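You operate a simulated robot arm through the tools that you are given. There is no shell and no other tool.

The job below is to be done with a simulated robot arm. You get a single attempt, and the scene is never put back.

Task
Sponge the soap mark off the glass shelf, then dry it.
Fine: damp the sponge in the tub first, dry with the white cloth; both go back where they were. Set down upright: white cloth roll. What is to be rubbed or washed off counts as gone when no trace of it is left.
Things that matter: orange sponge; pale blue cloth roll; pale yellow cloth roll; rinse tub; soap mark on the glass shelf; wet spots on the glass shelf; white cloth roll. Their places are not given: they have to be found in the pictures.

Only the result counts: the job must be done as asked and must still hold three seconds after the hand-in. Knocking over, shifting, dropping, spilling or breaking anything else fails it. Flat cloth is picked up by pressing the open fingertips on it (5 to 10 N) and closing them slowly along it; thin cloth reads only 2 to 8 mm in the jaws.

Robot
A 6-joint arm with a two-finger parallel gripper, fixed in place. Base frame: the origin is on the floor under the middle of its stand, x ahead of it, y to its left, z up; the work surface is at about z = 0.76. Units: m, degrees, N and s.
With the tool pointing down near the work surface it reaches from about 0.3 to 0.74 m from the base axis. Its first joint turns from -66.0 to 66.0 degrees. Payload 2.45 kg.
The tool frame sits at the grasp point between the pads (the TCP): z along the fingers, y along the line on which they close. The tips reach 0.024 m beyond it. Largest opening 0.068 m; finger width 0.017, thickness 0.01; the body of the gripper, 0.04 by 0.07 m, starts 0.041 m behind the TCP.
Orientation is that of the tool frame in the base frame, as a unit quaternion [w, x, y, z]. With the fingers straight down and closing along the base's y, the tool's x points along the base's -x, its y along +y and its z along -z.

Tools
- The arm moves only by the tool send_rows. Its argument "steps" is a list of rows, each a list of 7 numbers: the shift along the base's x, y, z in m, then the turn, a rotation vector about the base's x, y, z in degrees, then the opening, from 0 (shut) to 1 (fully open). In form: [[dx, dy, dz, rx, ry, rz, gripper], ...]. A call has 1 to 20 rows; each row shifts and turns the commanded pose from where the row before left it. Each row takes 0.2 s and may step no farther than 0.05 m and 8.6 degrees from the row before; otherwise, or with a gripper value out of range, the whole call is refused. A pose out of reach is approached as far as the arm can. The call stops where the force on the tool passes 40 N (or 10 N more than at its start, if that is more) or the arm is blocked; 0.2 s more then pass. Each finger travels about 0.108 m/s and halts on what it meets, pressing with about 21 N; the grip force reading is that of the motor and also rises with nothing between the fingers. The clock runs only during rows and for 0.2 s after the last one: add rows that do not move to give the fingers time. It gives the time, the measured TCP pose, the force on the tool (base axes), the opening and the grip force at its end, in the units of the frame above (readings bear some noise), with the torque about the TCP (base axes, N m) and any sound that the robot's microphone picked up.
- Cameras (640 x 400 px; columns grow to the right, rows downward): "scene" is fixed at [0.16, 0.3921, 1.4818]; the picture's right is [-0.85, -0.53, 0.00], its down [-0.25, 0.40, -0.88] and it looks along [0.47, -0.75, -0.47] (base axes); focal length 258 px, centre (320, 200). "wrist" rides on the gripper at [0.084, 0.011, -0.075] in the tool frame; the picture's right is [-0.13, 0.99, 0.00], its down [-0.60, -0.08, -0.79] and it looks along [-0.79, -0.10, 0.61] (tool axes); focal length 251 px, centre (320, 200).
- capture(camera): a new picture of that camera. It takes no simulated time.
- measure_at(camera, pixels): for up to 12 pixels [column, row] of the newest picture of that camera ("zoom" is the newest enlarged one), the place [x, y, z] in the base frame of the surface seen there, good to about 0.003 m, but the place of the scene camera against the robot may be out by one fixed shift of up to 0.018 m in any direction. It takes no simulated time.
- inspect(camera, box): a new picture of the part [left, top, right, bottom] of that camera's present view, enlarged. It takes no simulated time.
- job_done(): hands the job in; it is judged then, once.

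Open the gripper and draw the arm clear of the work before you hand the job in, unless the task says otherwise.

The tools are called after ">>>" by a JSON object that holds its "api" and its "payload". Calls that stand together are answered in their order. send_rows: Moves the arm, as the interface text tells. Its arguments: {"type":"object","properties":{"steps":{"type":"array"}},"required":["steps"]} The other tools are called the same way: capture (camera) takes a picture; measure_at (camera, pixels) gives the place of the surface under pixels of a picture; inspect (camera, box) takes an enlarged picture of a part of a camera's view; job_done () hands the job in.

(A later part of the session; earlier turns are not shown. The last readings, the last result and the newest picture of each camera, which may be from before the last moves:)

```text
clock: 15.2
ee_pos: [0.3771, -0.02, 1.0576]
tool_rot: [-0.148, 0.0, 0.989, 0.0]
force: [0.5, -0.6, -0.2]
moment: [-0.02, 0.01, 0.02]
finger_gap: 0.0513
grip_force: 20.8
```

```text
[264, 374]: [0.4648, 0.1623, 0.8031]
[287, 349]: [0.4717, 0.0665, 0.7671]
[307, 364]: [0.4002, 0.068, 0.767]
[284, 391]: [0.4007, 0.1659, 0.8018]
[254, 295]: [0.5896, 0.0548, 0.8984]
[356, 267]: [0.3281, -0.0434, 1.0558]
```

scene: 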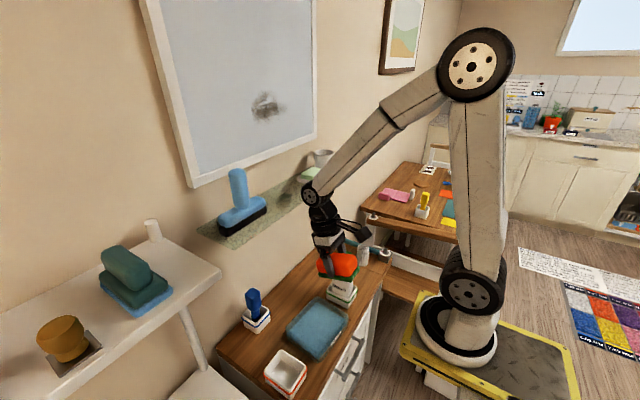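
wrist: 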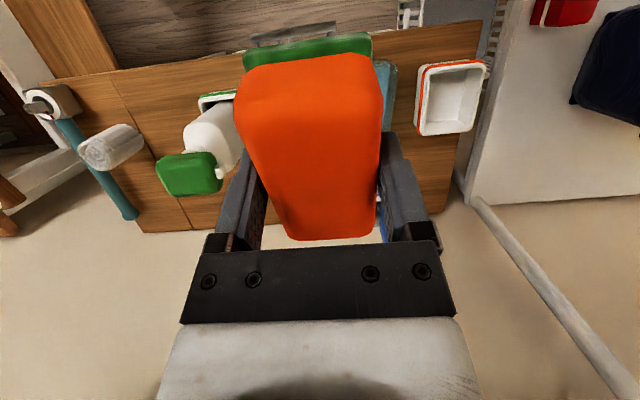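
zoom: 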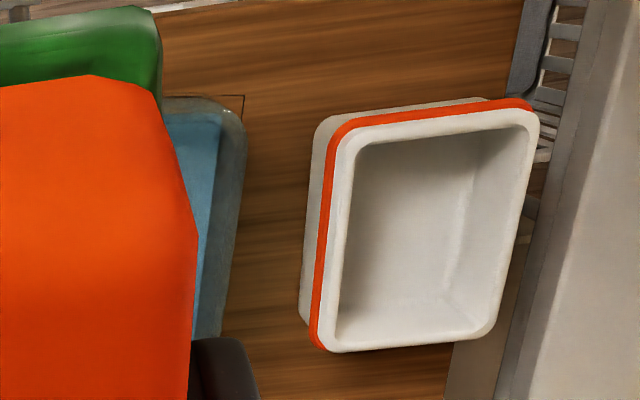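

The tub's water region is about x 0.378–0.486, y −0.085 to 0.055, so its centre is (0.432, −0.014). I'll straighten the tool, centre over it and lower to just above the rim.

>>> {"api": "send_rows", "payload": {"steps": [[0.015, 0.002, 0, 0, -6, 0, 0.5], [0.02, 0.002, 0, 0, -6, 0, 0.5], [0.02, 0.002, 0, 0, -5, 0, 0.5], [0, 0, -0.04, 0, 0, 0, 0.5], [0, 0, -0.05, 0, 0, 0, 0.5], [0, 0, -0.05, 0, 0, 0, 0.5], [0, 0, -0.05, 0, 0, 0, 0.5], [0, 0, -0.02, 0, 0, 0, 0.5], [0, 0, 0, 0, 0, 0, 0.5]]}}

>>> {"api": "capture", "payload": {"camera": "wrist"}}

>>> {"api": "inspect", "payload": {"camera": "scene", "box": [260, 240, 390, 380]}}

```text
clock: 17.2
ee_pos: [0.4324, -0.0119, 0.8477]
tool_rot: [0.0, 0.001, 1.0, -0.001]
force: [0.0, 0.4, -1.0]
moment: [0.05, -0.02, 0.02]
finger_gap: 0.0514
grip_force: 20.6
```

```text
taken
```

wrist: 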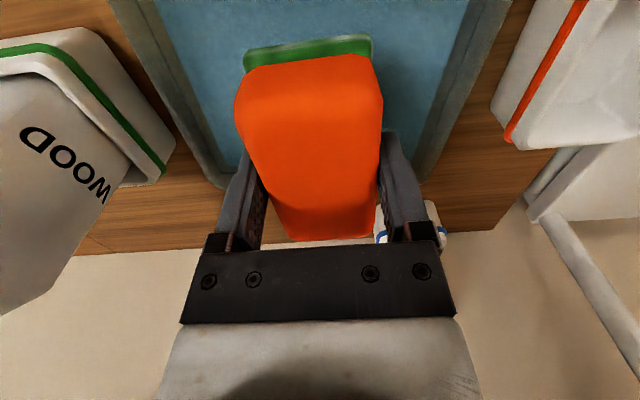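

```text
2.86 times, centred on (325, 310) of scene
```

zoom: 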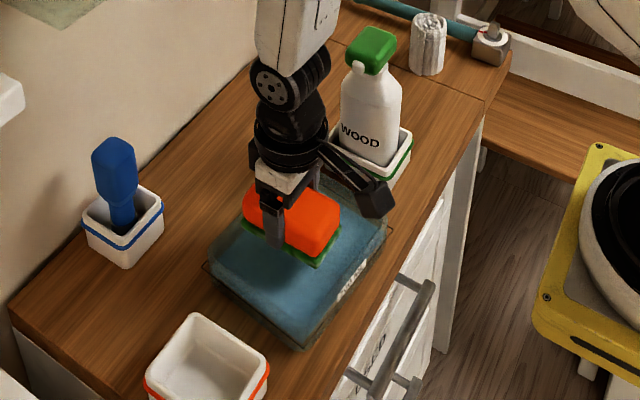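

The sponge is centred over the water with clear margins on all sides. I'll lower it slowly into the water to z≈0.808 and hold it there.

>>> {"api": "send_rows", "payload": {"steps": [[0, 0, -0.01, 0, 0, 0, 0.5], [0, 0, -0.01, 0, 0, 0, 0.5], [0, 0, -0.008, 0, 0, 0, 0.5], [0, 0, -0.006, 0, 0, 0, 0.5], [0, 0, -0.005, 0, 0, 0, 0.5], [0, 0, 0, 0, 0, 0, 0.5], [0, 0, 0, 0, 0, 0, 0.5], [0, 0, 0, 0, 0, 0, 0.5]]}}

>>> {"api": "inspect", "payload": {"camera": "scene", "box": [260, 240, 390, 380]}}

>>> {"api": "capture", "payload": {"camera": "wrist"}}

```text
clock: 19.0
ee_pos: [0.4322, -0.0138, 0.8102]
tool_rot: [0.001, 0.0, 1.0, 0.0]
force: [-4.3, 1.9, 34.0]
moment: [0.02, 0.02, 0.05]
finger_gap: 0.0514
grip_force: 21.5
```

```text
2.86 times, centred on (325, 310) of scene
```

zoom: 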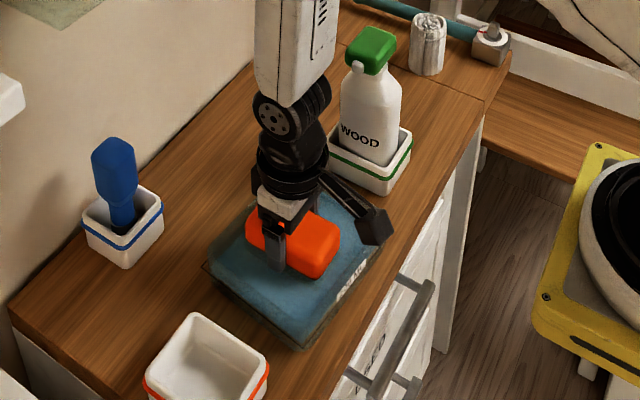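

```text
taken
```

wrist: 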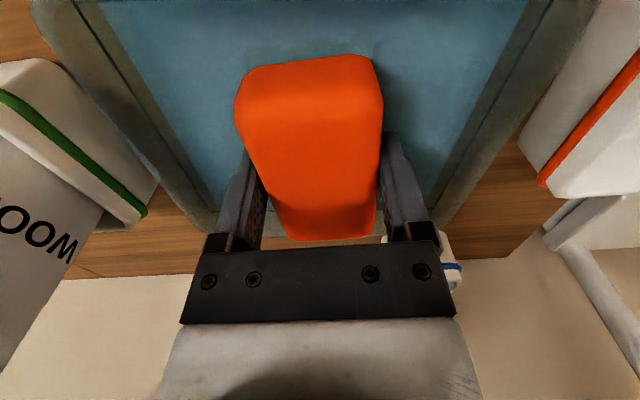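

The force reads 34 N, so the sponge is pressed on the tub floor. I'll ease up 3 mm right away and then let it soak there.

>>> {"api": "send_rows", "payload": {"steps": [[0, 0, 0.003, 0, 0, 0, 0.5], [0, 0, 0.001, 0, 0, 0, 0.5], [0, 0, 0, 0, 0, 0, 0.5]]}}

```text
clock: 19.8
ee_pos: [0.431, -0.0135, 0.8119]
tool_rot: [-0.001, 0.001, 1.0, 0.0]
force: [0.4, 0.2, -0.5]
moment: [0.01, 0.0, 0.03]
finger_gap: 0.0511
grip_force: 21.3
```

The force is back near zero with the sponge still submerged. I'll soak one more second, then lift slowly just above the water and pause to drip.

>>> {"api": "send_rows", "payload": {"steps": [[0, 0, 0, 0, 0, 0, 0.5], [0, 0, 0, 0, 0, 0, 0.5], [0, 0, 0, 0, 0, 0, 0.5], [0, 0, 0, 0, 0, 0, 0.5], [0, 0, 0.01, 0, 0, 0, 0.5], [0, 0, 0.01, 0, 0, 0, 0.5], [0, 0, 0.01, 0, 0, 0, 0.5], [0, 0, 0.01, 0, 0, 0, 0.5], [0, 0, 0, 0, 0, 0, 0.5], [0, 0, 0, 0, 0, 0, 0.5], [0, 0, 0, 0, 0, 0, 0.5], [0, 0, 0, 0, 0, 0, 0.5], [0, 0, 0, 0, 0, 0, 0.5], [0, 0, 0, 0, 0, 0, 0.5], [0, 0, 0, 0, 0, 0, 0.5]]}}

>>> {"api": "inspect", "payload": {"camera": "scene", "box": [260, 240, 390, 380]}}

>>> {"api": "capture", "payload": {"camera": "wrist"}}

```text
clock: 23.0
ee_pos: [0.4311, -0.0134, 0.854]
tool_rot: [0.0, 0.0, 1.0, 0.001]
force: [-0.5, -0.3, -0.1]
moment: [0.0, -0.01, 0.01]
finger_gap: 0.0513
grip_force: 21.1
```

```text
2.86 times, centred on (325, 310) of scene
```

zoom: 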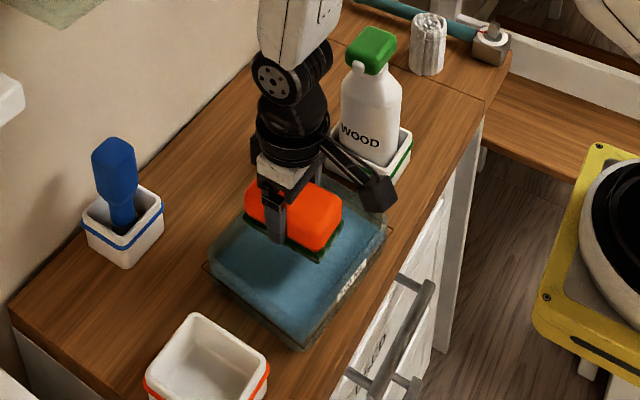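

```text
taken
```

wrist: 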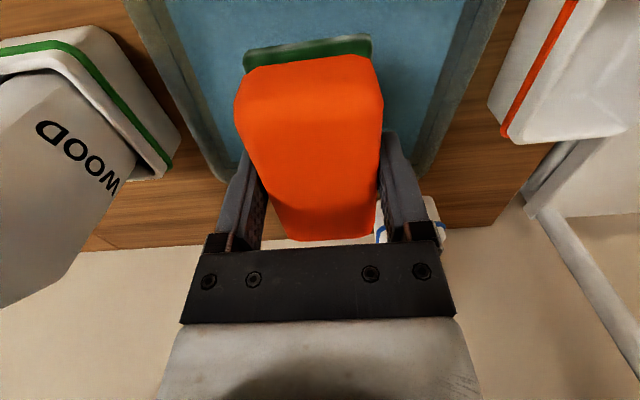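

The lower part of the sponge is visibly darker, so it's damp, and the tub hasn't moved. I'll back up and rise in front of the glass shelf to z≈1.25 at y=−0.08.

>>> {"api": "send_rows", "payload": {"steps": [[-0.01, 0, 0.03, 0, 0, 0, 0.5], [-0.015, 0, 0.04, 0, 0, 0, 0.5], [-0.015, 0, 0.04, 0, 0, 0, 0.5], [0, 0, 0.045, 0, 0, 0, 0.5], [0, -0.01, 0.045, 0, 0, 0, 0.5], [0, -0.02, 0.04, 0, 0, 0, 0.5], [0, -0.02, 0.04, 0, 0, 0, 0.5], [0, -0.0166, 0.04, 0, 0, 0, 0.5], [0, 0, 0.045, 0, 0, 0, 0.5], [0, 0, 0.04, 0, 0, 0, 0.5], [0, 0, 0, 0, 0, 0, 0.5]]}}

>>> {"api": "capture", "payload": {"camera": "wrist"}}

>>> {"api": "capture", "payload": {"camera": "scene"}}

```text
clock: 25.4
ee_pos: [0.3904, -0.0798, 1.2585]
tool_rot: [0.0, 0.0, 1.0, 0.0]
force: [0.5, -0.5, -0.7]
moment: [-0.01, -0.01, 0.01]
finger_gap: 0.0513
grip_force: 20.9
```

```text
taken
```

wrist: 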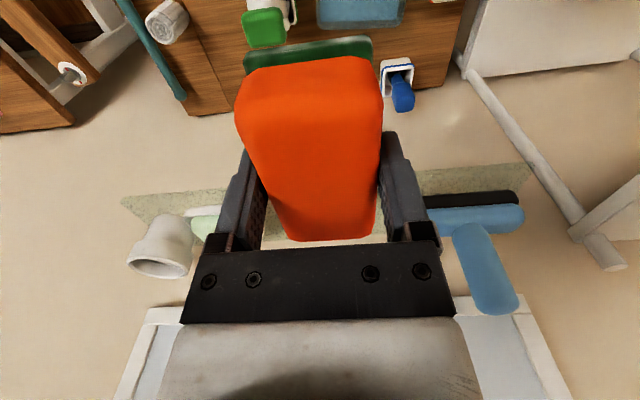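

```text
taken
```

scene: 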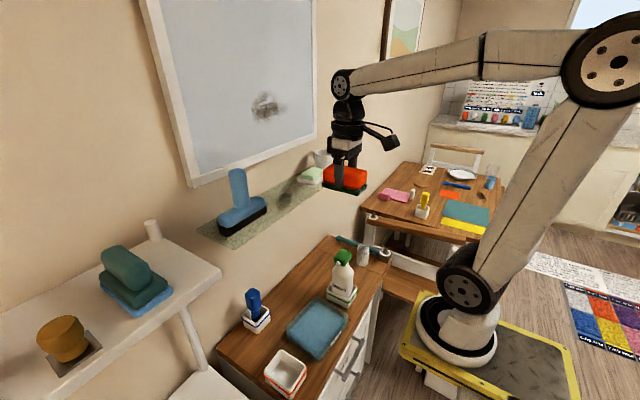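

In front of the shelf at z≈1.26. I'll measure the mirror frame, squeegee, dish and shelf edges for clearances.

>>> {"api": "measure_at", "payload": {"camera": "wrist", "pixels": [[160, 318], [470, 305], [515, 303], [430, 205], [428, 215], [445, 225], [515, 195], [495, 300], [480, 250], [205, 225], [200, 210], [160, 260]]}}

>>> {"api": "measure_at", "payload": {"camera": "scene", "pixels": [[286, 195], [280, 198], [290, 192], [270, 215], [263, 203], [300, 180], [297, 185], [285, 204], [325, 168], [310, 130], [195, 187], [270, 207]]}}

```text
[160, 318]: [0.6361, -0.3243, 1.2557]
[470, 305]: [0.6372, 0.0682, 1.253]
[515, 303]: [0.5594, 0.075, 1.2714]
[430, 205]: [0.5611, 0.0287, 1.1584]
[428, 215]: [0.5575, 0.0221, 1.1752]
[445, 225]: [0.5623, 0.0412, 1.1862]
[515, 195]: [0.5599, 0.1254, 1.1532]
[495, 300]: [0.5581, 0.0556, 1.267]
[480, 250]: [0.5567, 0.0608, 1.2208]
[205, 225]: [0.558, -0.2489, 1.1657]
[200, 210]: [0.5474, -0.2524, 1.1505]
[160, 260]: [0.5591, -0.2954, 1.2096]
```

```text
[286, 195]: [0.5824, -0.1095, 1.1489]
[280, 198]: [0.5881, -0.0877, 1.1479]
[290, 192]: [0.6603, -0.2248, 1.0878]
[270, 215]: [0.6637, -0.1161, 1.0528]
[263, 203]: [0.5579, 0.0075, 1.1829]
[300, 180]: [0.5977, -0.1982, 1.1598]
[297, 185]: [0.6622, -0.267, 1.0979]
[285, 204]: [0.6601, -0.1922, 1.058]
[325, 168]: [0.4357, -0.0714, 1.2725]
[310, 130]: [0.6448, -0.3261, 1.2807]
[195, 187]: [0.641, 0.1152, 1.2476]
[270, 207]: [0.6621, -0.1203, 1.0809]
```

The mirror frame's front is at x≈0.636 with its bottom at z≈1.25, so x≈0.575 for the tool leaves room. I'll move over the mark and lower to 1.195, leaving about 15 mm of air.

>>> {"api": "send_rows", "payload": {"steps": [[0.03, 0, 0, 0, 0, 0, 0.5], [0.04, 0, 0, 0, 0, 0, 0.5], [0.04, 0, 0, 0, 0, 0, 0.5], [0.04, 0, 0, 0, 0, 0, 0.5], [0.035, 0, 0, 0, 0, 0, 0.5], [0, 0, -0.02, 0, 0, 0, 0.5], [0, 0, -0.02, 0, 0, 0, 0.5], [0, 0, -0.02, 0, 0, 0, 0.5], [0, 0, 0, 0, 0, 0, 0.5]]}}

>>> {"api": "inspect", "payload": {"camera": "scene", "box": [190, 100, 400, 240]}}

>>> {"api": "capture", "payload": {"camera": "wrist"}}

```text
clock: 27.4
ee_pos: [0.5761, -0.0808, 1.1965]
tool_rot: [0.0, 0.0, 1.0, 0.0]
force: [0.8, -0.1, -0.8]
moment: [0.03, -0.04, -0.03]
finger_gap: 0.0512
grip_force: 21.2
```

```text
2.86 times, centred on (295, 170) of scene
```

zoom: 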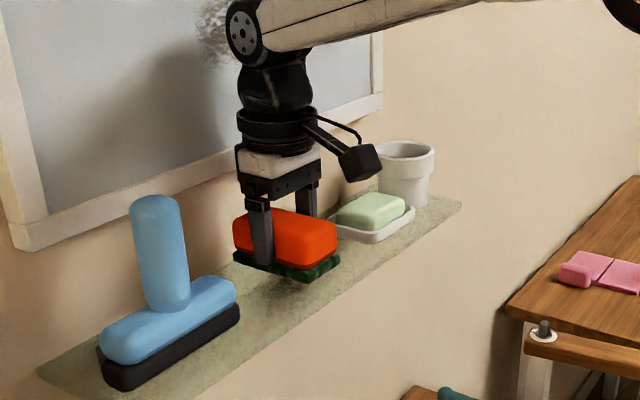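

```text
taken
```

wrist: 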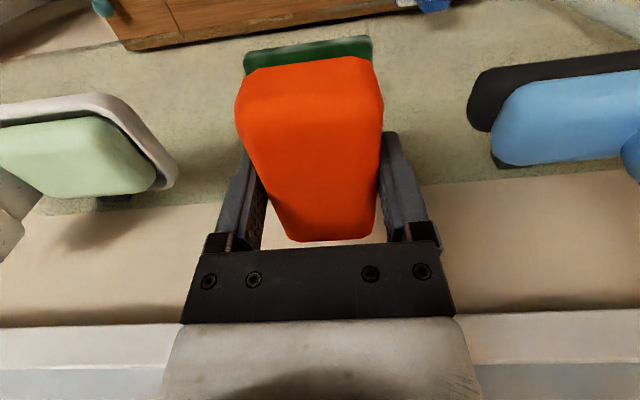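

The sponge hovers over the mark between the dish and squeegee with good spacing. I'll lower in small steps and watch the force.

>>> {"api": "send_rows", "payload": {"steps": [[0, 0, -0.005, 0, 0, 0, 0.5], [0, 0, -0.005, 0, 0, 0, 0.5], [0, 0, -0.003, 0, 0, 0, 0.5], [0, 0, 0, 0, 0, 0, 0.5]]}}

```text
clock: 28.4
ee_pos: [0.5756, -0.0813, 1.1856]
tool_rot: [0.0, 0.0, 1.0, 0.0]
force: [-0.7, -0.1, -0.2]
moment: [-0.01, 0.0, -0.03]
finger_gap: 0.0513
grip_force: 21.2
```

No contact yet at a measured z of 1.1856 (noise about 1–2 mm). I'll continue down 1 mm per row.

>>> {"api": "send_rows", "payload": {"steps": [[0, 0, -0.001, 0, 0, 0, 0.5], [0, 0, -0.001, 0, 0, 0, 0.5], [0, 0, 0, 0, 0, 0, 0.5]]}}

>>> {"api": "send_rows", "payload": {"steps": [[0, 0, -0.001, 0, 0, 0, 0.5], [0, 0, 0, 0, 0, 0, 0.5]]}}

>>> {"api": "send_rows", "payload": {"steps": [[0, 0, -0.001, 0, 0, 0, 0.5], [0, 0, 0, 0, 0, 0, 0.5]]}}

```text
clock: 29.2
ee_pos: [0.5751, -0.0807, 1.1841]
tool_rot: [0.0, 0.0, 1.0, 0.0]
force: [-0.1, 0.6, -0.1]
moment: [-0.01, -0.01, 0.04]
finger_gap: 0.0516
grip_force: 20.8
```

```text
clock: 29.8
ee_pos: [0.5755, -0.0806, 1.1815]
tool_rot: [0.0, 0.0, 1.0, 0.0]
force: [0.3, 0.3, 0.4]
moment: [0.04, -0.03, 0.02]
finger_gap: 0.0515
grip_force: 21.1
```

```text
clock: 30.4
ee_pos: [0.5753, -0.0807, 1.1819]
tool_rot: [0.0, 0.0, 1.0, 0.0]
force: [-0.6, 0.3, -0.3]
moment: [0.0, 0.02, 0.0]
finger_gap: 0.0512
grip_force: 20.6
```

Still no contact at about 1.1815. I'll step down another millimetre and check.

>>> {"api": "send_rows", "payload": {"steps": [[0, 0, -0.001, 0, 0, 0, 0.5], [0, 0, 0, 0, 0, 0, 0.5]]}}

```text
clock: 31.0
ee_pos: [0.575, -0.0796, 1.1809]
tool_rot: [0.0, 0.0, 1.0, 0.0]
force: [-0.1, -0.6, 0.9]
moment: [0.0, 0.01, 0.0]
finger_gap: 0.0511
grip_force: 21.0
```

The force shows 0.9 N, within noise. One more millimetre down.

>>> {"api": "send_rows", "payload": {"steps": [[0, 0, -0.001, 0, 0, 0, 0.5], [0, 0, 0, 0, 0, 0, 0.5]]}}

```text
clock: 31.6
ee_pos: [0.5763, -0.0792, 1.1802]
tool_rot: [0.0, 0.0, 1.0, 0.0]
force: [-0.1, -0.4, -0.2]
moment: [0.04, -0.03, -0.04]
finger_gap: 0.0513
grip_force: 21.1
```

Still free at z≈1.180. One more millimetre down.

>>> {"api": "send_rows", "payload": {"steps": [[0, 0, -0.001, 0, 0, 0, 0.5], [0, 0, 0, 0, 0, 0, 0.5]]}}

```text
clock: 32.2
ee_pos: [0.5746, -0.0787, 1.1781]
tool_rot: [0.0, 0.0, 1.0, 0.0]
force: [0.3, 0.0, -0.8]
moment: [-0.01, -0.01, 0.0]
finger_gap: 0.0515
grip_force: 20.8
```

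Still free at about 1.1785. Another millimetre.

>>> {"api": "send_rows", "payload": {"steps": [[0, 0, -0.001, 0, 0, 0, 0.5], [0, 0, 0, 0, 0, 0, 0.5]]}}

>>> {"api": "inspect", "payload": {"camera": "scene", "box": [240, 150, 330, 225]}}

```text
clock: 32.8
ee_pos: [0.575, -0.0779, 1.1787]
tool_rot: [0.001, 0.0, 1.0, 0.001]
force: [-3.3, 2.7, 12.3]
moment: [0.11, 0.06, 0.01]
finger_gap: 0.0516
grip_force: 20.6
```

```text
5.33 times, centred on (285, 188) of scene
```

zoom: 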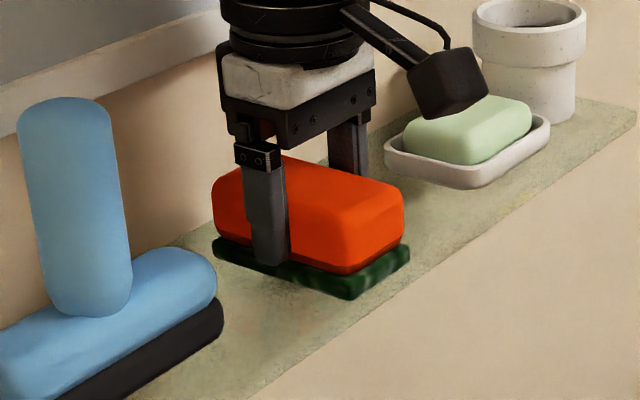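

Contact is made: 12 N at a commanded 1 mm step. I'll ease up about 0.4 mm and rub gently along y across the mark.

>>> {"api": "send_rows", "payload": {"steps": [[0, 0, 0.0004, 0, 0, 0, 0.5], [0, -0.008, 0, 0, 0, 0, 0.5], [0, -0.01, 0, 0, 0, 0, 0.5], [0, -0.01, 0, 0, 0, 0, 0.5], [0, 0.01, 0, 0, 0, 0, 0.5], [0, 0.01, 0, 0, 0, 0, 0.5], [0, 0.01, 0, 0, 0, 0, 0.5], [0, 0.01, 0, 0, 0, 0, 0.5], [0, 0.01, 0, 0, 0, 0, 0.5], [0, -0.01, 0, 0, 0, 0, 0.5], [0, -0.01, 0, 0, 0, 0, 0.5], [0, 0, 0, 0, 0, 0, 0.5]]}}

>>> {"api": "inspect", "payload": {"camera": "scene", "box": [240, 150, 330, 225]}}

```text
clock: 35.4
ee_pos: [0.5765, -0.0767, 1.178]
tool_rot: [0.0, 0.0, 1.0, 0.0]
force: [0.0, 6.1, 5.7]
moment: [0.17, -0.06, 0.06]
finger_gap: 0.0511
grip_force: 21.1
```

```text
5.33 times, centred on (285, 188) of scene
```

zoom: 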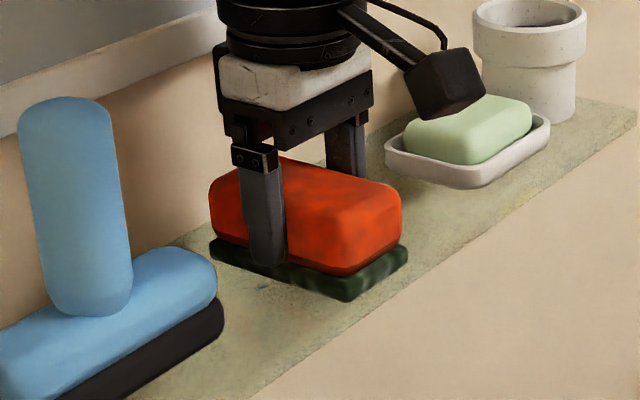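

The sponge is rubbing at about 6 N and showing dark patches. I'll do more strokes along y with a small x wander.

>>> {"api": "send_rows", "payload": {"steps": [[0.003, -0.012, 0, 0, 0, 0, 0.5], [0.002, -0.012, 0, 0, 0, 0, 0.5], [0, -0.008, 0, 0, 0, 0, 0.5], [0, 0.012, 0, 0, 0, 0, 0.5], [0, 0.012, 0, 0, 0, 0, 0.5], [0, 0.012, 0, 0, 0, 0, 0.5], [-0.003, 0.012, 0, 0, 0, 0, 0.5], [-0.003, 0.006, 0, 0, 0, 0, 0.5], [-0.004, -0.012, 0, 0, 0, 0, 0.5], [0, -0.012, 0, 0, 0, 0, 0.5], [0, -0.012, 0, 0, 0, 0, 0.5], [0, -0.012, 0, 0, 0, 0, 0.5], [0, -0.006, 0, 0, 0, 0, 0.5], [0.003, 0.012, 0, 0, 0, 0, 0.5], [0.002, 0.012, 0, 0, 0, 0, 0.5], [0, 0.012, 0, 0, 0, 0, 0.5], [0, -0.004, 0, 0, 0, 0, 0.5], [0, 0, 0, 0, 0, 0, 0.5]]}}

>>> {"api": "inspect", "payload": {"camera": "scene", "box": [240, 150, 330, 225]}}

```text
clock: 39.2
ee_pos: [0.5749, -0.0761, 1.1775]
tool_rot: [0.001, 0.0, 1.0, 0.0]
force: [0.4, 6.4, 6.7]
moment: [0.14, 0.03, -0.07]
finger_gap: 0.0512
grip_force: 21.4
```

```text
5.33 times, centred on (285, 188) of scene
```

zoom: 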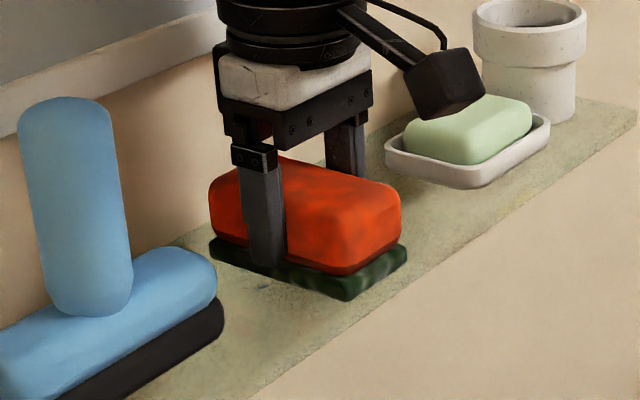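

I've done several strokes at about 6–7 N. I'll lift off and back away to see whether the mark is gone.

>>> {"api": "send_rows", "payload": {"steps": [[0, 0, 0.004, 0, 0, 0, 0.5], [0, 0, 0.015, 0, 0, 0, 0.5], [0, 0, 0.03, 0, 0, 0, 0.5], [-0.03, 0, 0.03, 0, 0, 0, 0.5], [-0.04, 0, 0.02, 0, 0, 0, 0.5], [-0.04, 0, 0.02, 0, 0, 0, 0.5], [-0.04, 0, 0, 0, 0, 0, 0.5], [0, 0, 0, 0, 0, 0, 0.5]]}}

>>> {"api": "inspect", "payload": {"camera": "scene", "box": [190, 150, 350, 255]}}

>>> {"api": "capture", "payload": {"camera": "wrist"}}

```text
clock: 41.0
ee_pos: [0.4255, -0.0773, 1.2976]
tool_rot: [0.0, 0.0, 1.0, 0.0]
force: [1.3, -0.6, -0.1]
moment: [-0.03, 0.01, 0.0]
finger_gap: 0.0511
grip_force: 20.8
```

```text
3.81 times, centred on (270, 202) of scene
```

zoom: 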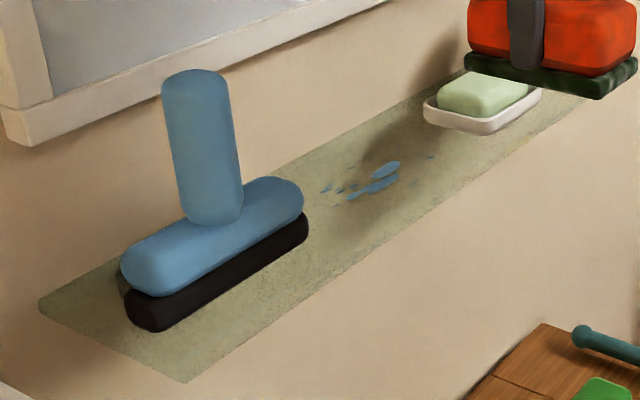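

```text
taken
```

wrist: 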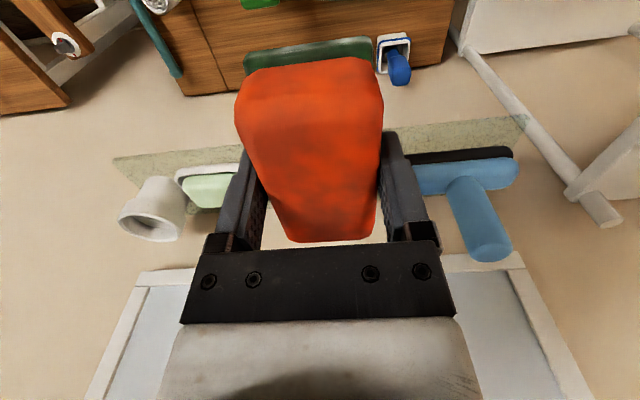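

The dark mark looks replaced by blue wet spots near zoom (370,180). I'll zoom tighter to check for any soap trace.

>>> {"api": "inspect", "payload": {"camera": "scene", "box": [255, 175, 315, 215]}}

>>> {"api": "measure_at", "payload": {"camera": "zoom", "pixels": [[380, 140], [430, 165], [310, 210], [225, 220], [400, 195], [250, 175], [520, 130], [190, 240], [330, 155], [290, 245], [360, 200], [420, 150]]}}

```text
10.00 times, centred on (285, 195) of scene
```

zoom: 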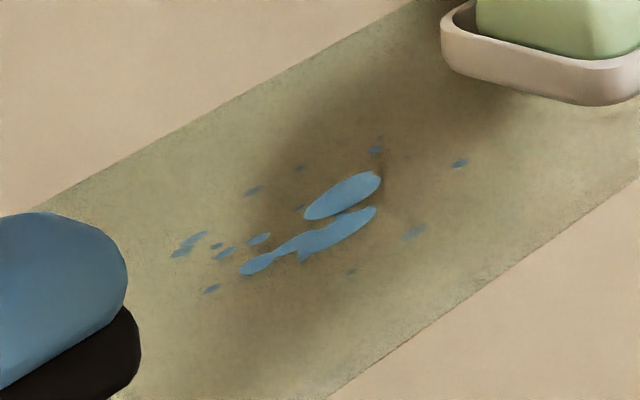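

```text
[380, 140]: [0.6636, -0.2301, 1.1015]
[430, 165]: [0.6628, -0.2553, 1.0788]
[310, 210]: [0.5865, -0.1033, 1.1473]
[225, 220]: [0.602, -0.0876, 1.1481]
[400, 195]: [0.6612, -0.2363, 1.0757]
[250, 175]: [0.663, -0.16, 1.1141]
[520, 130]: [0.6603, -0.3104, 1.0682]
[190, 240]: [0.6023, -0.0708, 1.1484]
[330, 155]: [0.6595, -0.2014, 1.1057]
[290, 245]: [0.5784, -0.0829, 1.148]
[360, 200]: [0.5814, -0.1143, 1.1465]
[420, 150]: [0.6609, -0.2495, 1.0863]
```

The mark looks gone and several blue wet spots remain, but a shadow lies over the area. I'll shift sideways so the wrist camera sees the spot past the sponge.

>>> {"api": "send_rows", "payload": {"steps": [[0, -0.04, 0.01, 0, 0, 0, 0.5], [0, -0.04, 0.01, 0, 0, 0, 0.5], [0, -0.04, 0, 0, 0, 0, 0.5], [0, -0.03, 0, 0, 0, 0, 0.5], [0, 0, 0, 0, 0, 0, 0.5]]}}

>>> {"api": "capture", "payload": {"camera": "wrist"}}

>>> {"api": "inspect", "payload": {"camera": "wrist", "box": [370, 80, 530, 190]}}

>>> {"api": "inspect", "payload": {"camera": "scene", "box": [255, 175, 315, 215]}}

```text
clock: 42.2
ee_pos: [0.4244, -0.2295, 1.3164]
tool_rot: [0.0, 0.0, 1.0, -0.001]
force: [0.4, -0.1, 0.3]
moment: [0.0, 0.02, 0.01]
finger_gap: 0.0513
grip_force: 21.0
```

```text
taken
```

wrist: 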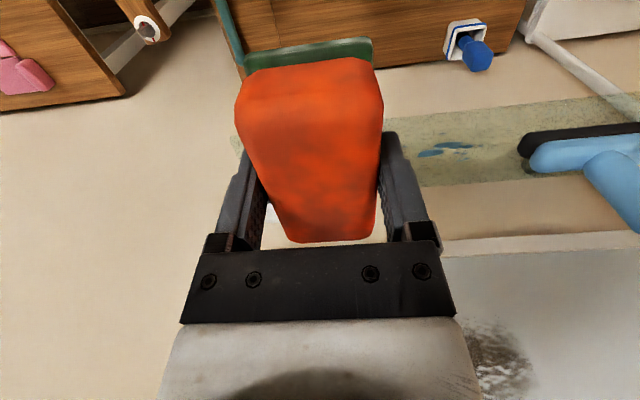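

```text
3.64 times, centred on (450, 135) of wrist
```

zoom: 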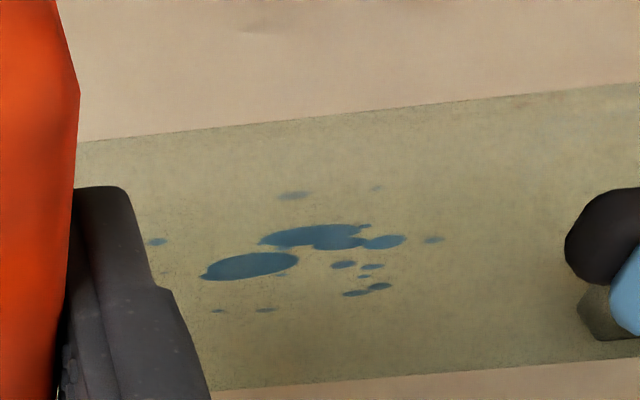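

```text
10.00 times, centred on (285, 195) of scene
```

zoom: 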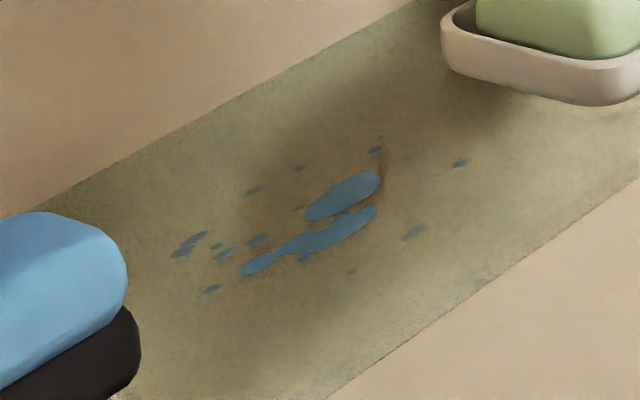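

The wrist zoom shows only wet spots, no dark soap. I'll magnify further to be sure before returning the sponge, and measure the spots.

>>> {"api": "inspect", "payload": {"camera": "wrist", "box": [405, 120, 485, 170]}}

>>> {"api": "measure_at", "payload": {"camera": "zoom", "pixels": [[45, 235], [270, 140], [215, 310], [370, 240], [460, 245], [585, 240], [430, 330], [465, 365], [130, 395], [230, 390], [500, 130], [390, 295]]}}

```text
8.00 times, centred on (445, 145) of wrist
```

zoom: 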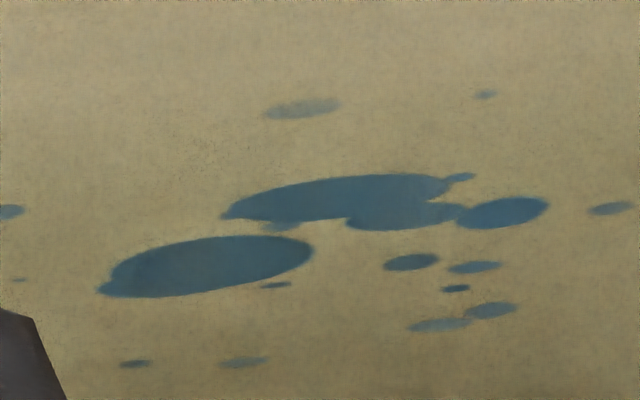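

```text
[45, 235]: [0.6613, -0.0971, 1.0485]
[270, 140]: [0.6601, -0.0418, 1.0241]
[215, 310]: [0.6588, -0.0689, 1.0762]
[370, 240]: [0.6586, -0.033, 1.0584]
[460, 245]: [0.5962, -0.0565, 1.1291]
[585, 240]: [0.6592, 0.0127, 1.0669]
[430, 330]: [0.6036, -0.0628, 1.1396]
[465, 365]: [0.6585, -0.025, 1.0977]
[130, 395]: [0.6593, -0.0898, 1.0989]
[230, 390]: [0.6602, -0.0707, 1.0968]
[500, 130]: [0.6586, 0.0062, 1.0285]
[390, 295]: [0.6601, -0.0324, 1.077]
```

No soap trace remains; wet spots span about x 0.55–0.607, y −0.137 to −0.04. Next I'll take the sponge back down to its place at (0.4268, −0.270), yaw −4°, stopping about 5 cm above first.

>>> {"api": "send_rows", "payload": {"steps": [[0.001, -0.02, -0.02, 0, 0, -2, 0.5], [0.001, -0.0205, -0.04, 0, 0, -2, 0.5], [0, 0, -0.045, 0, 0, 0, 0.5], [0, 0, -0.045, 0, 0, 0, 0.5], [0, 0, -0.045, 0, 0, 0, 0.5], [0, 0, -0.045, 0, 0, 0, 0.5], [0, 0, -0.045, 0, 0, 0, 0.5], [0, 0, -0.045, 0, 0, 0, 0.5], [0, 0, -0.045, 0, 0, 0, 0.5], [0, 0, -0.045, 0, 0, 0, 0.5], [0, 0, -0.03, 0, 0, 0, 0.5], [0, 0, -0.015, 0, 0, 0, 0.5], [0, 0, 0, 0, 0, 0, 0.5], [0, 0, 0, 0, 0, 0, 0.5]]}}

>>> {"api": "capture", "payload": {"camera": "wrist"}}

>>> {"api": "inspect", "payload": {"camera": "scene", "box": [310, 215, 420, 315]}}

```text
clock: 45.2
ee_pos: [0.4271, -0.2691, 0.8502]
tool_rot: [0.001, 0.035, 0.999, 0.0]
force: [0.2, 0.0, -0.1]
moment: [0.01, -0.02, 0.01]
finger_gap: 0.0514
grip_force: 21.5
```

```text
taken
```

wrist: 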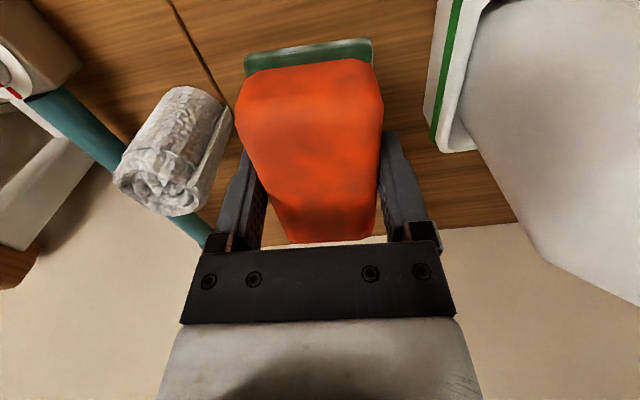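

```text
4.00 times, centred on (365, 265) of scene
```

zoom: 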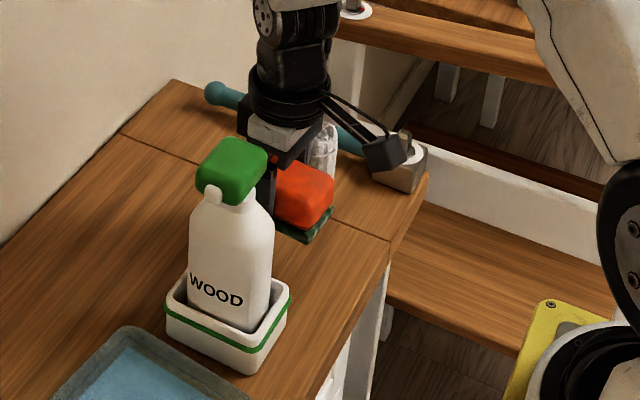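

The pose is 5 cm above the sponge's original place. I'll lower to about z=0.804, then step gently to contact.

>>> {"api": "send_rows", "payload": {"steps": [[0, -0.001, -0.02, 0, 0, 0, 0.5], [0, 0, -0.015, 0, 0, 0, 0.5], [0, 0, -0.008, 0, 0, 0, 0.5], [0, 0, -0.003, 0, 0, 0, 0.5], [0, 0, 0, 0, 0, 0, 0.5], [0, 0, 0, 0, 0, 0, 0.5]]}}

```text
clock: 46.6
ee_pos: [0.4284, -0.2697, 0.8055]
tool_rot: [-0.001, 0.035, 0.999, 0.001]
force: [0.8, -0.5, -1.6]
moment: [-0.03, 0.03, -0.01]
finger_gap: 0.0513
grip_force: 21.0
```

No contact yet at 0.8055; I'll step down another 4 mm slowly.

>>> {"api": "send_rows", "payload": {"steps": [[-0.001, 0, -0.002, 0, 0, 0, 0.5], [0, 0, -0.002, 0, 0, 0, 0.5], [0, 0, 0, 0, 0, 0, 0.5]]}}

```text
clock: 47.4
ee_pos: [0.4264, -0.2679, 0.8019]
tool_rot: [0.0, 0.035, 0.999, -0.001]
force: [0.2, -1.0, -0.3]
moment: [0.02, 0.02, -0.03]
finger_gap: 0.0512
grip_force: 21.1
```

Still free at about 0.802; two more single-millimetre steps.

>>> {"api": "send_rows", "payload": {"steps": [[0, 0, -0.001, 0, 0, 0, 0.5], [0, 0, -0.001, 0, 0, 0, 0.5], [0, 0, 0, 0, 0, 0, 0.5]]}}

```text
clock: 48.2
ee_pos: [0.4276, -0.2701, 0.8]
tool_rot: [0.0, 0.034, 0.999, 0.0]
force: [0.4, -0.3, -1.0]
moment: [-0.02, 0.01, -0.03]
finger_gap: 0.0513
grip_force: 21.3
```

Still no contact at 0.800 (the original grasp was at about 0.798). One more millimetre, then read.

>>> {"api": "send_rows", "payload": {"steps": [[0, 0, -0.001, 0, 0, 0, 0.5], [0, 0, 0, 0, 0, 0, 0.5]]}}

```text
clock: 48.8
ee_pos: [0.4283, -0.269, 0.7998]
tool_rot: [-0.001, 0.034, 0.999, 0.001]
force: [0.6, 0.6, 0.1]
moment: [0.0, -0.01, 0.07]
finger_gap: 0.0514
grip_force: 21.5
```

Another millimetre down to reach the desk.

>>> {"api": "send_rows", "payload": {"steps": [[0, 0, -0.001, 0, 0, 0, 0.5], [0, 0, 0, 0, 0, 0, 0.5]]}}

```text
clock: 49.4
ee_pos: [0.4271, -0.269, 0.797]
tool_rot: [0.0, 0.034, 0.999, 0.0]
force: [-0.6, -0.6, -0.5]
moment: [0.01, 0.03, -0.01]
finger_gap: 0.0511
grip_force: 21.1
```

Still free; one more millimetre.

>>> {"api": "send_rows", "payload": {"steps": [[0, 0, -0.001, 0, 0, 0, 0.5], [0, 0, 0, 0, 0, 0, 0.5]]}}

```text
clock: 50.0
ee_pos: [0.4276, -0.2688, 0.7981]
tool_rot: [0.0, 0.035, 0.999, -0.001]
force: [0.0, 2.7, 7.1]
moment: [0.13, -0.09, 0.05]
finger_gap: 0.0513
grip_force: 20.6
```

The sponge rests on the desk with 7 N. I'll open the fingers slowly and then rise.

>>> {"api": "send_rows", "payload": {"steps": [[0, 0, 0, 0, 0, 0, 0.76], [0, 0, 0, 0, 0, 0, 0.8], [0, 0, 0, 0, 0, 0, 0.86], [0, 0, 0, 0, 0, 0, 0.92], [0, 0, 0, 0, 0, 0, 0.95], [0, 0, 0, 0, 0, 0, 0.95]]}}

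>>> {"api": "capture", "payload": {"camera": "wrist"}}

```text
clock: 51.4
ee_pos: [0.4266, -0.2698, 0.7972]
tool_rot: [0.0, 0.035, 0.999, 0.0]
force: [-0.6, 0.0, 1.0]
moment: [-0.01, 0.0, 0.02]
finger_gap: 0.0646
grip_force: 0.3
```

```text
taken
```

wrist: 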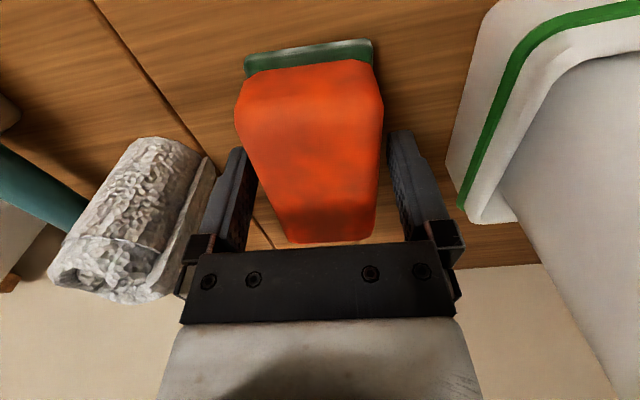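

The sponge stands free between the fingers. I'll rise to z≈0.92 and compare its position against the original measurements.

>>> {"api": "send_rows", "payload": {"steps": [[0, 0, 0.01, 0, 0, 0, 0.95], [0, 0, 0.03, 0, 0, 0, 0.95], [0, 0, 0.04, 0, 0, 0, 0.95], [0, 0, 0.042, 0, 0, 0, 0.95], [0, 0, 0, 0, 0, 0, 0.95]]}}

>>> {"api": "capture", "payload": {"camera": "wrist"}}

>>> {"api": "measure_at", "payload": {"camera": "wrist", "pixels": [[295, 108], [348, 105], [322, 112], [322, 114], [347, 55], [315, 60], [275, 10], [347, 8], [205, 125], [215, 75], [190, 110], [225, 130]]}}

>>> {"api": "capture", "payload": {"camera": "scene"}}

```text
clock: 52.6
ee_pos: [0.4248, -0.2696, 0.9207]
tool_rot: [0.0, 0.035, 0.999, 0.0]
force: [-0.5, -0.3, 0.6]
moment: [0.03, -0.03, 0.03]
finger_gap: 0.0646
grip_force: 0.1
```

```text
taken
```

wrist: 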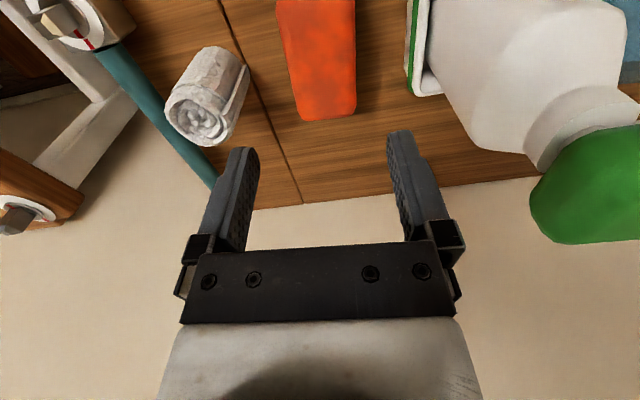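

```text
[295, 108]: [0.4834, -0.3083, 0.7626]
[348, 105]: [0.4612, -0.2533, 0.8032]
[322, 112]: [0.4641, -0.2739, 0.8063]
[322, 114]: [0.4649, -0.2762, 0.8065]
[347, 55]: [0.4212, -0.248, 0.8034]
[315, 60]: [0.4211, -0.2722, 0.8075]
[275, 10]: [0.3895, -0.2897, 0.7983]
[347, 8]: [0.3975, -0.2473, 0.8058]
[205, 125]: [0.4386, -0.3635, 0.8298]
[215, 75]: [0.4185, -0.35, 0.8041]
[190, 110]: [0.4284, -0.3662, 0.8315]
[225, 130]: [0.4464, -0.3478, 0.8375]
```

```text
taken
```

scene: 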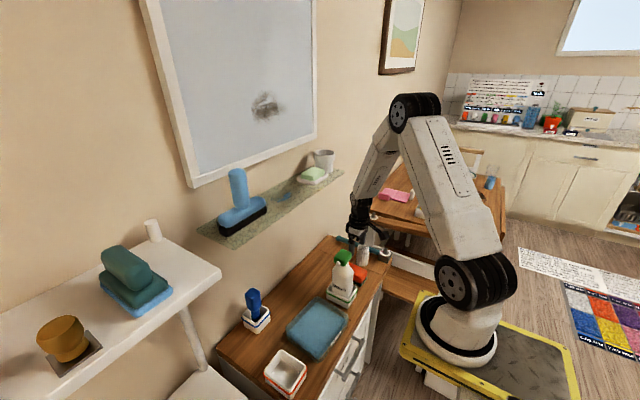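

The sponge is back within about 2 mm of its original place. Next I'll zoom on the roll at (205,100) to fix its centre for grasping.

>>> {"api": "inspect", "payload": {"camera": "wrist", "box": [150, 30, 270, 160]}}

>>> {"api": "measure_at", "payload": {"camera": "wrist", "pixels": [[168, 105], [228, 118], [195, 100], [205, 143], [180, 95], [222, 140], [170, 120], [240, 60], [195, 65], [248, 75], [150, 110], [170, 140]]}}

```text
3.08 times, centred on (210, 95) of wrist
```

zoom: 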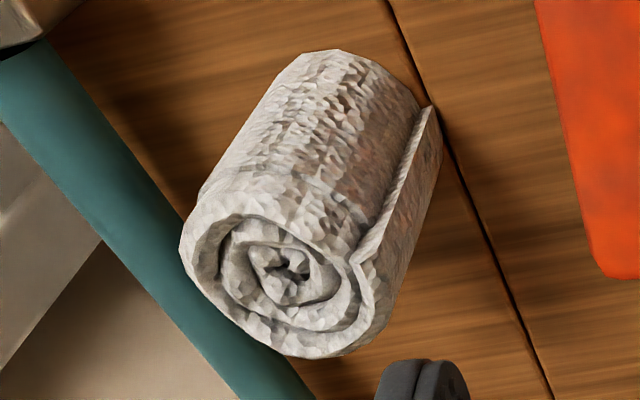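

```text
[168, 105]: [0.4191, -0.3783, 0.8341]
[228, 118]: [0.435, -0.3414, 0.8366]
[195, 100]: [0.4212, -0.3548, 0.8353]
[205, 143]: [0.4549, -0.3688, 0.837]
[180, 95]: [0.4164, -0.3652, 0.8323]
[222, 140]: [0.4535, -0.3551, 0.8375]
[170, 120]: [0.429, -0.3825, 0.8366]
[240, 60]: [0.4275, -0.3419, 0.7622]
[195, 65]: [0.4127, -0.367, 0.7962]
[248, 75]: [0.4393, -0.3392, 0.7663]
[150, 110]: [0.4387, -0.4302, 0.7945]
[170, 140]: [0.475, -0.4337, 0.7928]
```

The roll's top circle centres at about (0.436, −0.363), radius about 0.021, with the teal handle near y≈−0.42. I'll turn the tool to −90° yaw so the fingers close along x, clear of the handle, and move above the roll.

>>> {"api": "send_rows", "payload": {"steps": [[0, 0, 0.01, 0, 0, -7.8, 1], [0, -0.01, 0.005, 0, 0, -7.8, 1], [0.001, -0.01, 0, 0, 0, -7.8, 1], [0.001, -0.01, 0, 0, 0, -7.8, 1], [0.001, -0.01, 0, 0, 0, -7.8, 1], [0.001, -0.01, 0, 0, 0, -7.8, 1], [0.001, -0.01, 0, 0, 0, -7.8, 1], [0.001, -0.01, 0, 0, 0, -7.8, 1], [0.001, -0.01, 0, 0, 0, -7.8, 1], [0.002, -0.0134, 0, 0, 0, -7.8, 1], [0.002, 0, 0, 0, 0, -8, 1], [0, 0, 0, 0, 0, 0, 1], [0, 0, 0, 0, 0, 0, 1]]}}

>>> {"api": "capture", "payload": {"camera": "wrist"}}

>>> {"api": "inspect", "payload": {"camera": "scene", "box": [310, 200, 420, 300]}}

```text
clock: 55.4
ee_pos: [0.4374, -0.3636, 0.9336]
tool_rot: [0.0, 0.707, 0.708, 0.0]
force: [-0.7, 0.3, -0.3]
moment: [-0.01, -0.01, -0.01]
finger_gap: 0.0679
grip_force: 0.0
```

```text
taken
```

wrist: 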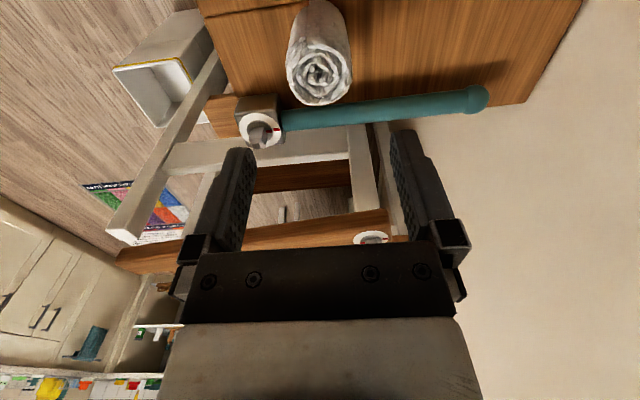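

```text
4.00 times, centred on (365, 250) of scene
```

zoom: 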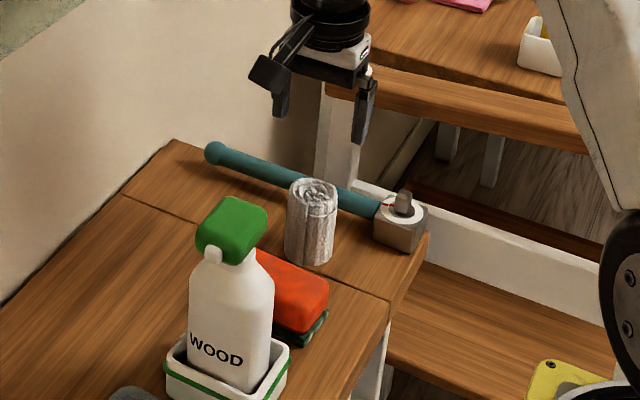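

Now above the roll, seen at (320,70) with the handle to its far side. I'll measure its top edges once more from here.

>>> {"api": "measure_at", "payload": {"camera": "wrist", "pixels": [[290, 70], [349, 70], [320, 42], [320, 100], [300, 50], [340, 50], [300, 92], [340, 92], [320, 72], [400, 105], [310, 118], [293, 20]]}}

>>> {"api": "inspect", "payload": {"camera": "wrist", "box": [270, 0, 370, 120]}}

```text
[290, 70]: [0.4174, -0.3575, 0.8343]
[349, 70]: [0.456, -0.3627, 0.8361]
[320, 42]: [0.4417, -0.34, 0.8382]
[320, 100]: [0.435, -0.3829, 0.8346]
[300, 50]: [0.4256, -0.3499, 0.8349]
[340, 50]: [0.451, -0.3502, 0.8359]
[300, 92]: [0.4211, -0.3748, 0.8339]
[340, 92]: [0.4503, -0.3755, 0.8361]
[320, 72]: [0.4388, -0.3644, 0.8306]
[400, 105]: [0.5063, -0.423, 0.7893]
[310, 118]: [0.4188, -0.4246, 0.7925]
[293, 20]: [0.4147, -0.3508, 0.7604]
```

```text
3.33 times, centred on (320, 60) of wrist
```

zoom: 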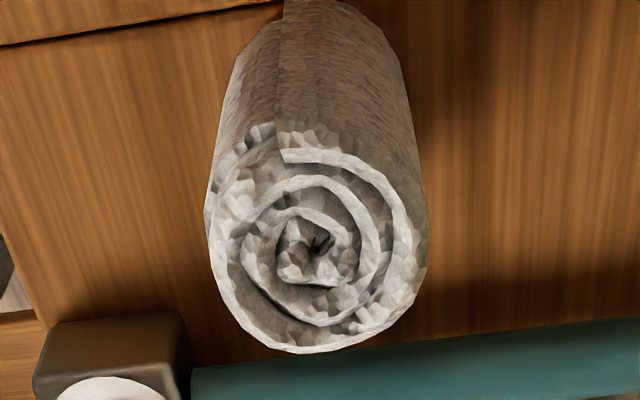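

The roll's centre is (0.4368, −0.362), diameter about 0.042. I'll shift slightly and descend with the fingers open to z≈0.803.

>>> {"api": "send_rows", "payload": {"steps": [[-0.0005, 0.0015, -0.03, 0, 0, 0, 1], [0, 0, -0.04, 0, 0, 0, 1], [0, 0, -0.03, 0, 0, 0, 1], [0, 0, -0.02, 0, 0, 0, 1], [0, 0, -0.01, 0, 0, 0, 1], [0, 0, 0, 0, 0, 0, 1], [0, 0, 0, 0, 0, 0, 1]]}}

>>> {"api": "capture", "payload": {"camera": "wrist"}}

>>> {"api": "inspect", "payload": {"camera": "scene", "box": [310, 200, 420, 300]}}

```text
clock: 57.0
ee_pos: [0.437, -0.3625, 0.8052]
tool_rot: [0.0, 0.707, 0.707, -0.001]
force: [-0.3, 0.0, 0.9]
moment: [-0.02, 0.02, -0.05]
finger_gap: 0.0677
grip_force: 0.1
```

```text
taken
```

wrist: 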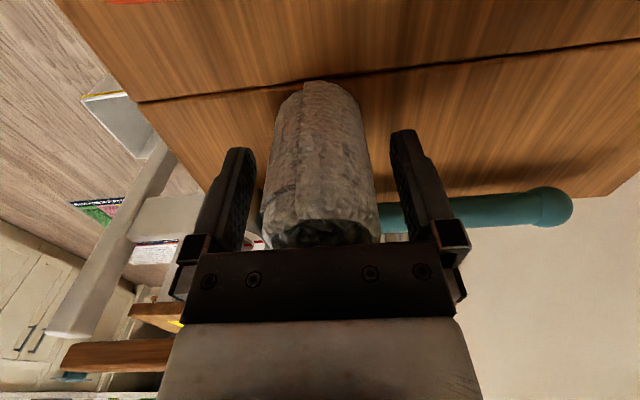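

```text
4.00 times, centred on (365, 250) of scene
```

zoom: 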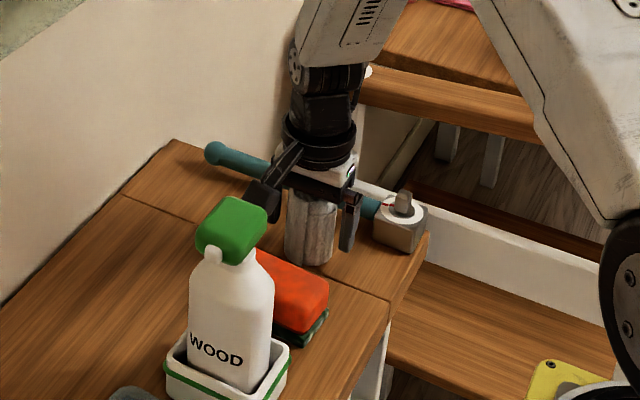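

The fingers straddle the roll with no contact. I'll close gradually.

>>> {"api": "send_rows", "payload": {"steps": [[0, 0, 0, 0, 0, 0, 0.85], [0, 0, 0, 0, 0, 0, 0.75], [0, 0, 0, 0, 0, 0, 0.68], [0, 0, 0, 0, 0, 0, 0.62], [0, 0, 0, 0, 0, 0, 0.56], [0, 0, 0, 0, 0, 0, 0.5], [0, 0, 0, 0, 0, 0, 0.5]]}}

```text
clock: 58.6
ee_pos: [0.4366, -0.3611, 0.8058]
tool_rot: [0.0, 0.706, 0.708, 0.0]
force: [-0.1, -0.3, 0.2]
moment: [0.0, 0.03, 0.01]
finger_gap: 0.0506
grip_force: 21.4
```

The grip reads gap 0.0506 with 21 N. I'll lift a little and check that the roll comes along cleanly.

>>> {"api": "send_rows", "payload": {"steps": [[0, 0, 0.005, 0, 0, 0, 0.5], [0, 0, 0.02, 0, 0, 0, 0.5], [0, 0, 0.03, 0, 0, 0, 0.5], [0, 0, 0.04, 0, 0, 0, 0.5], [0, 0, 0.04, 0, 0, 0, 0.5], [0, 0, 0, 0, 0, 0, 0.5]]}}

>>> {"api": "capture", "payload": {"camera": "wrist"}}

>>> {"api": "inspect", "payload": {"camera": "scene", "box": [310, 180, 420, 280]}}

```text
clock: 60.0
ee_pos: [0.4382, -0.3609, 0.9389]
tool_rot: [0.0, 0.707, 0.707, 0.0]
force: [0.2, 0.4, -0.5]
moment: [-0.01, -0.02, -0.03]
finger_gap: 0.051
grip_force: 20.5
```

```text
taken
```

wrist: 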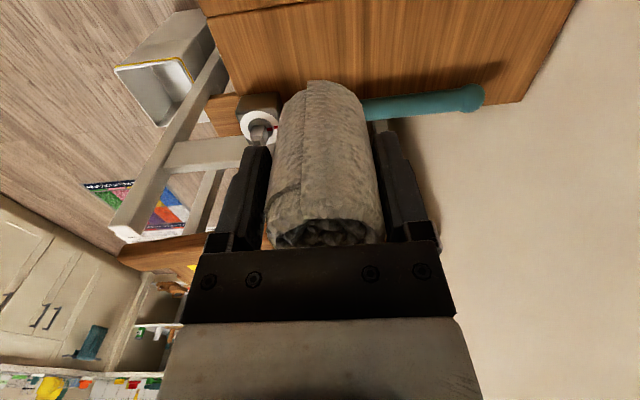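

```text
4.00 times, centred on (365, 230) of scene
```

zoom: 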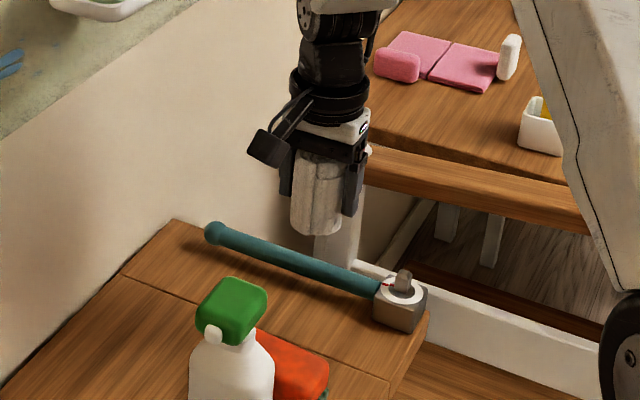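

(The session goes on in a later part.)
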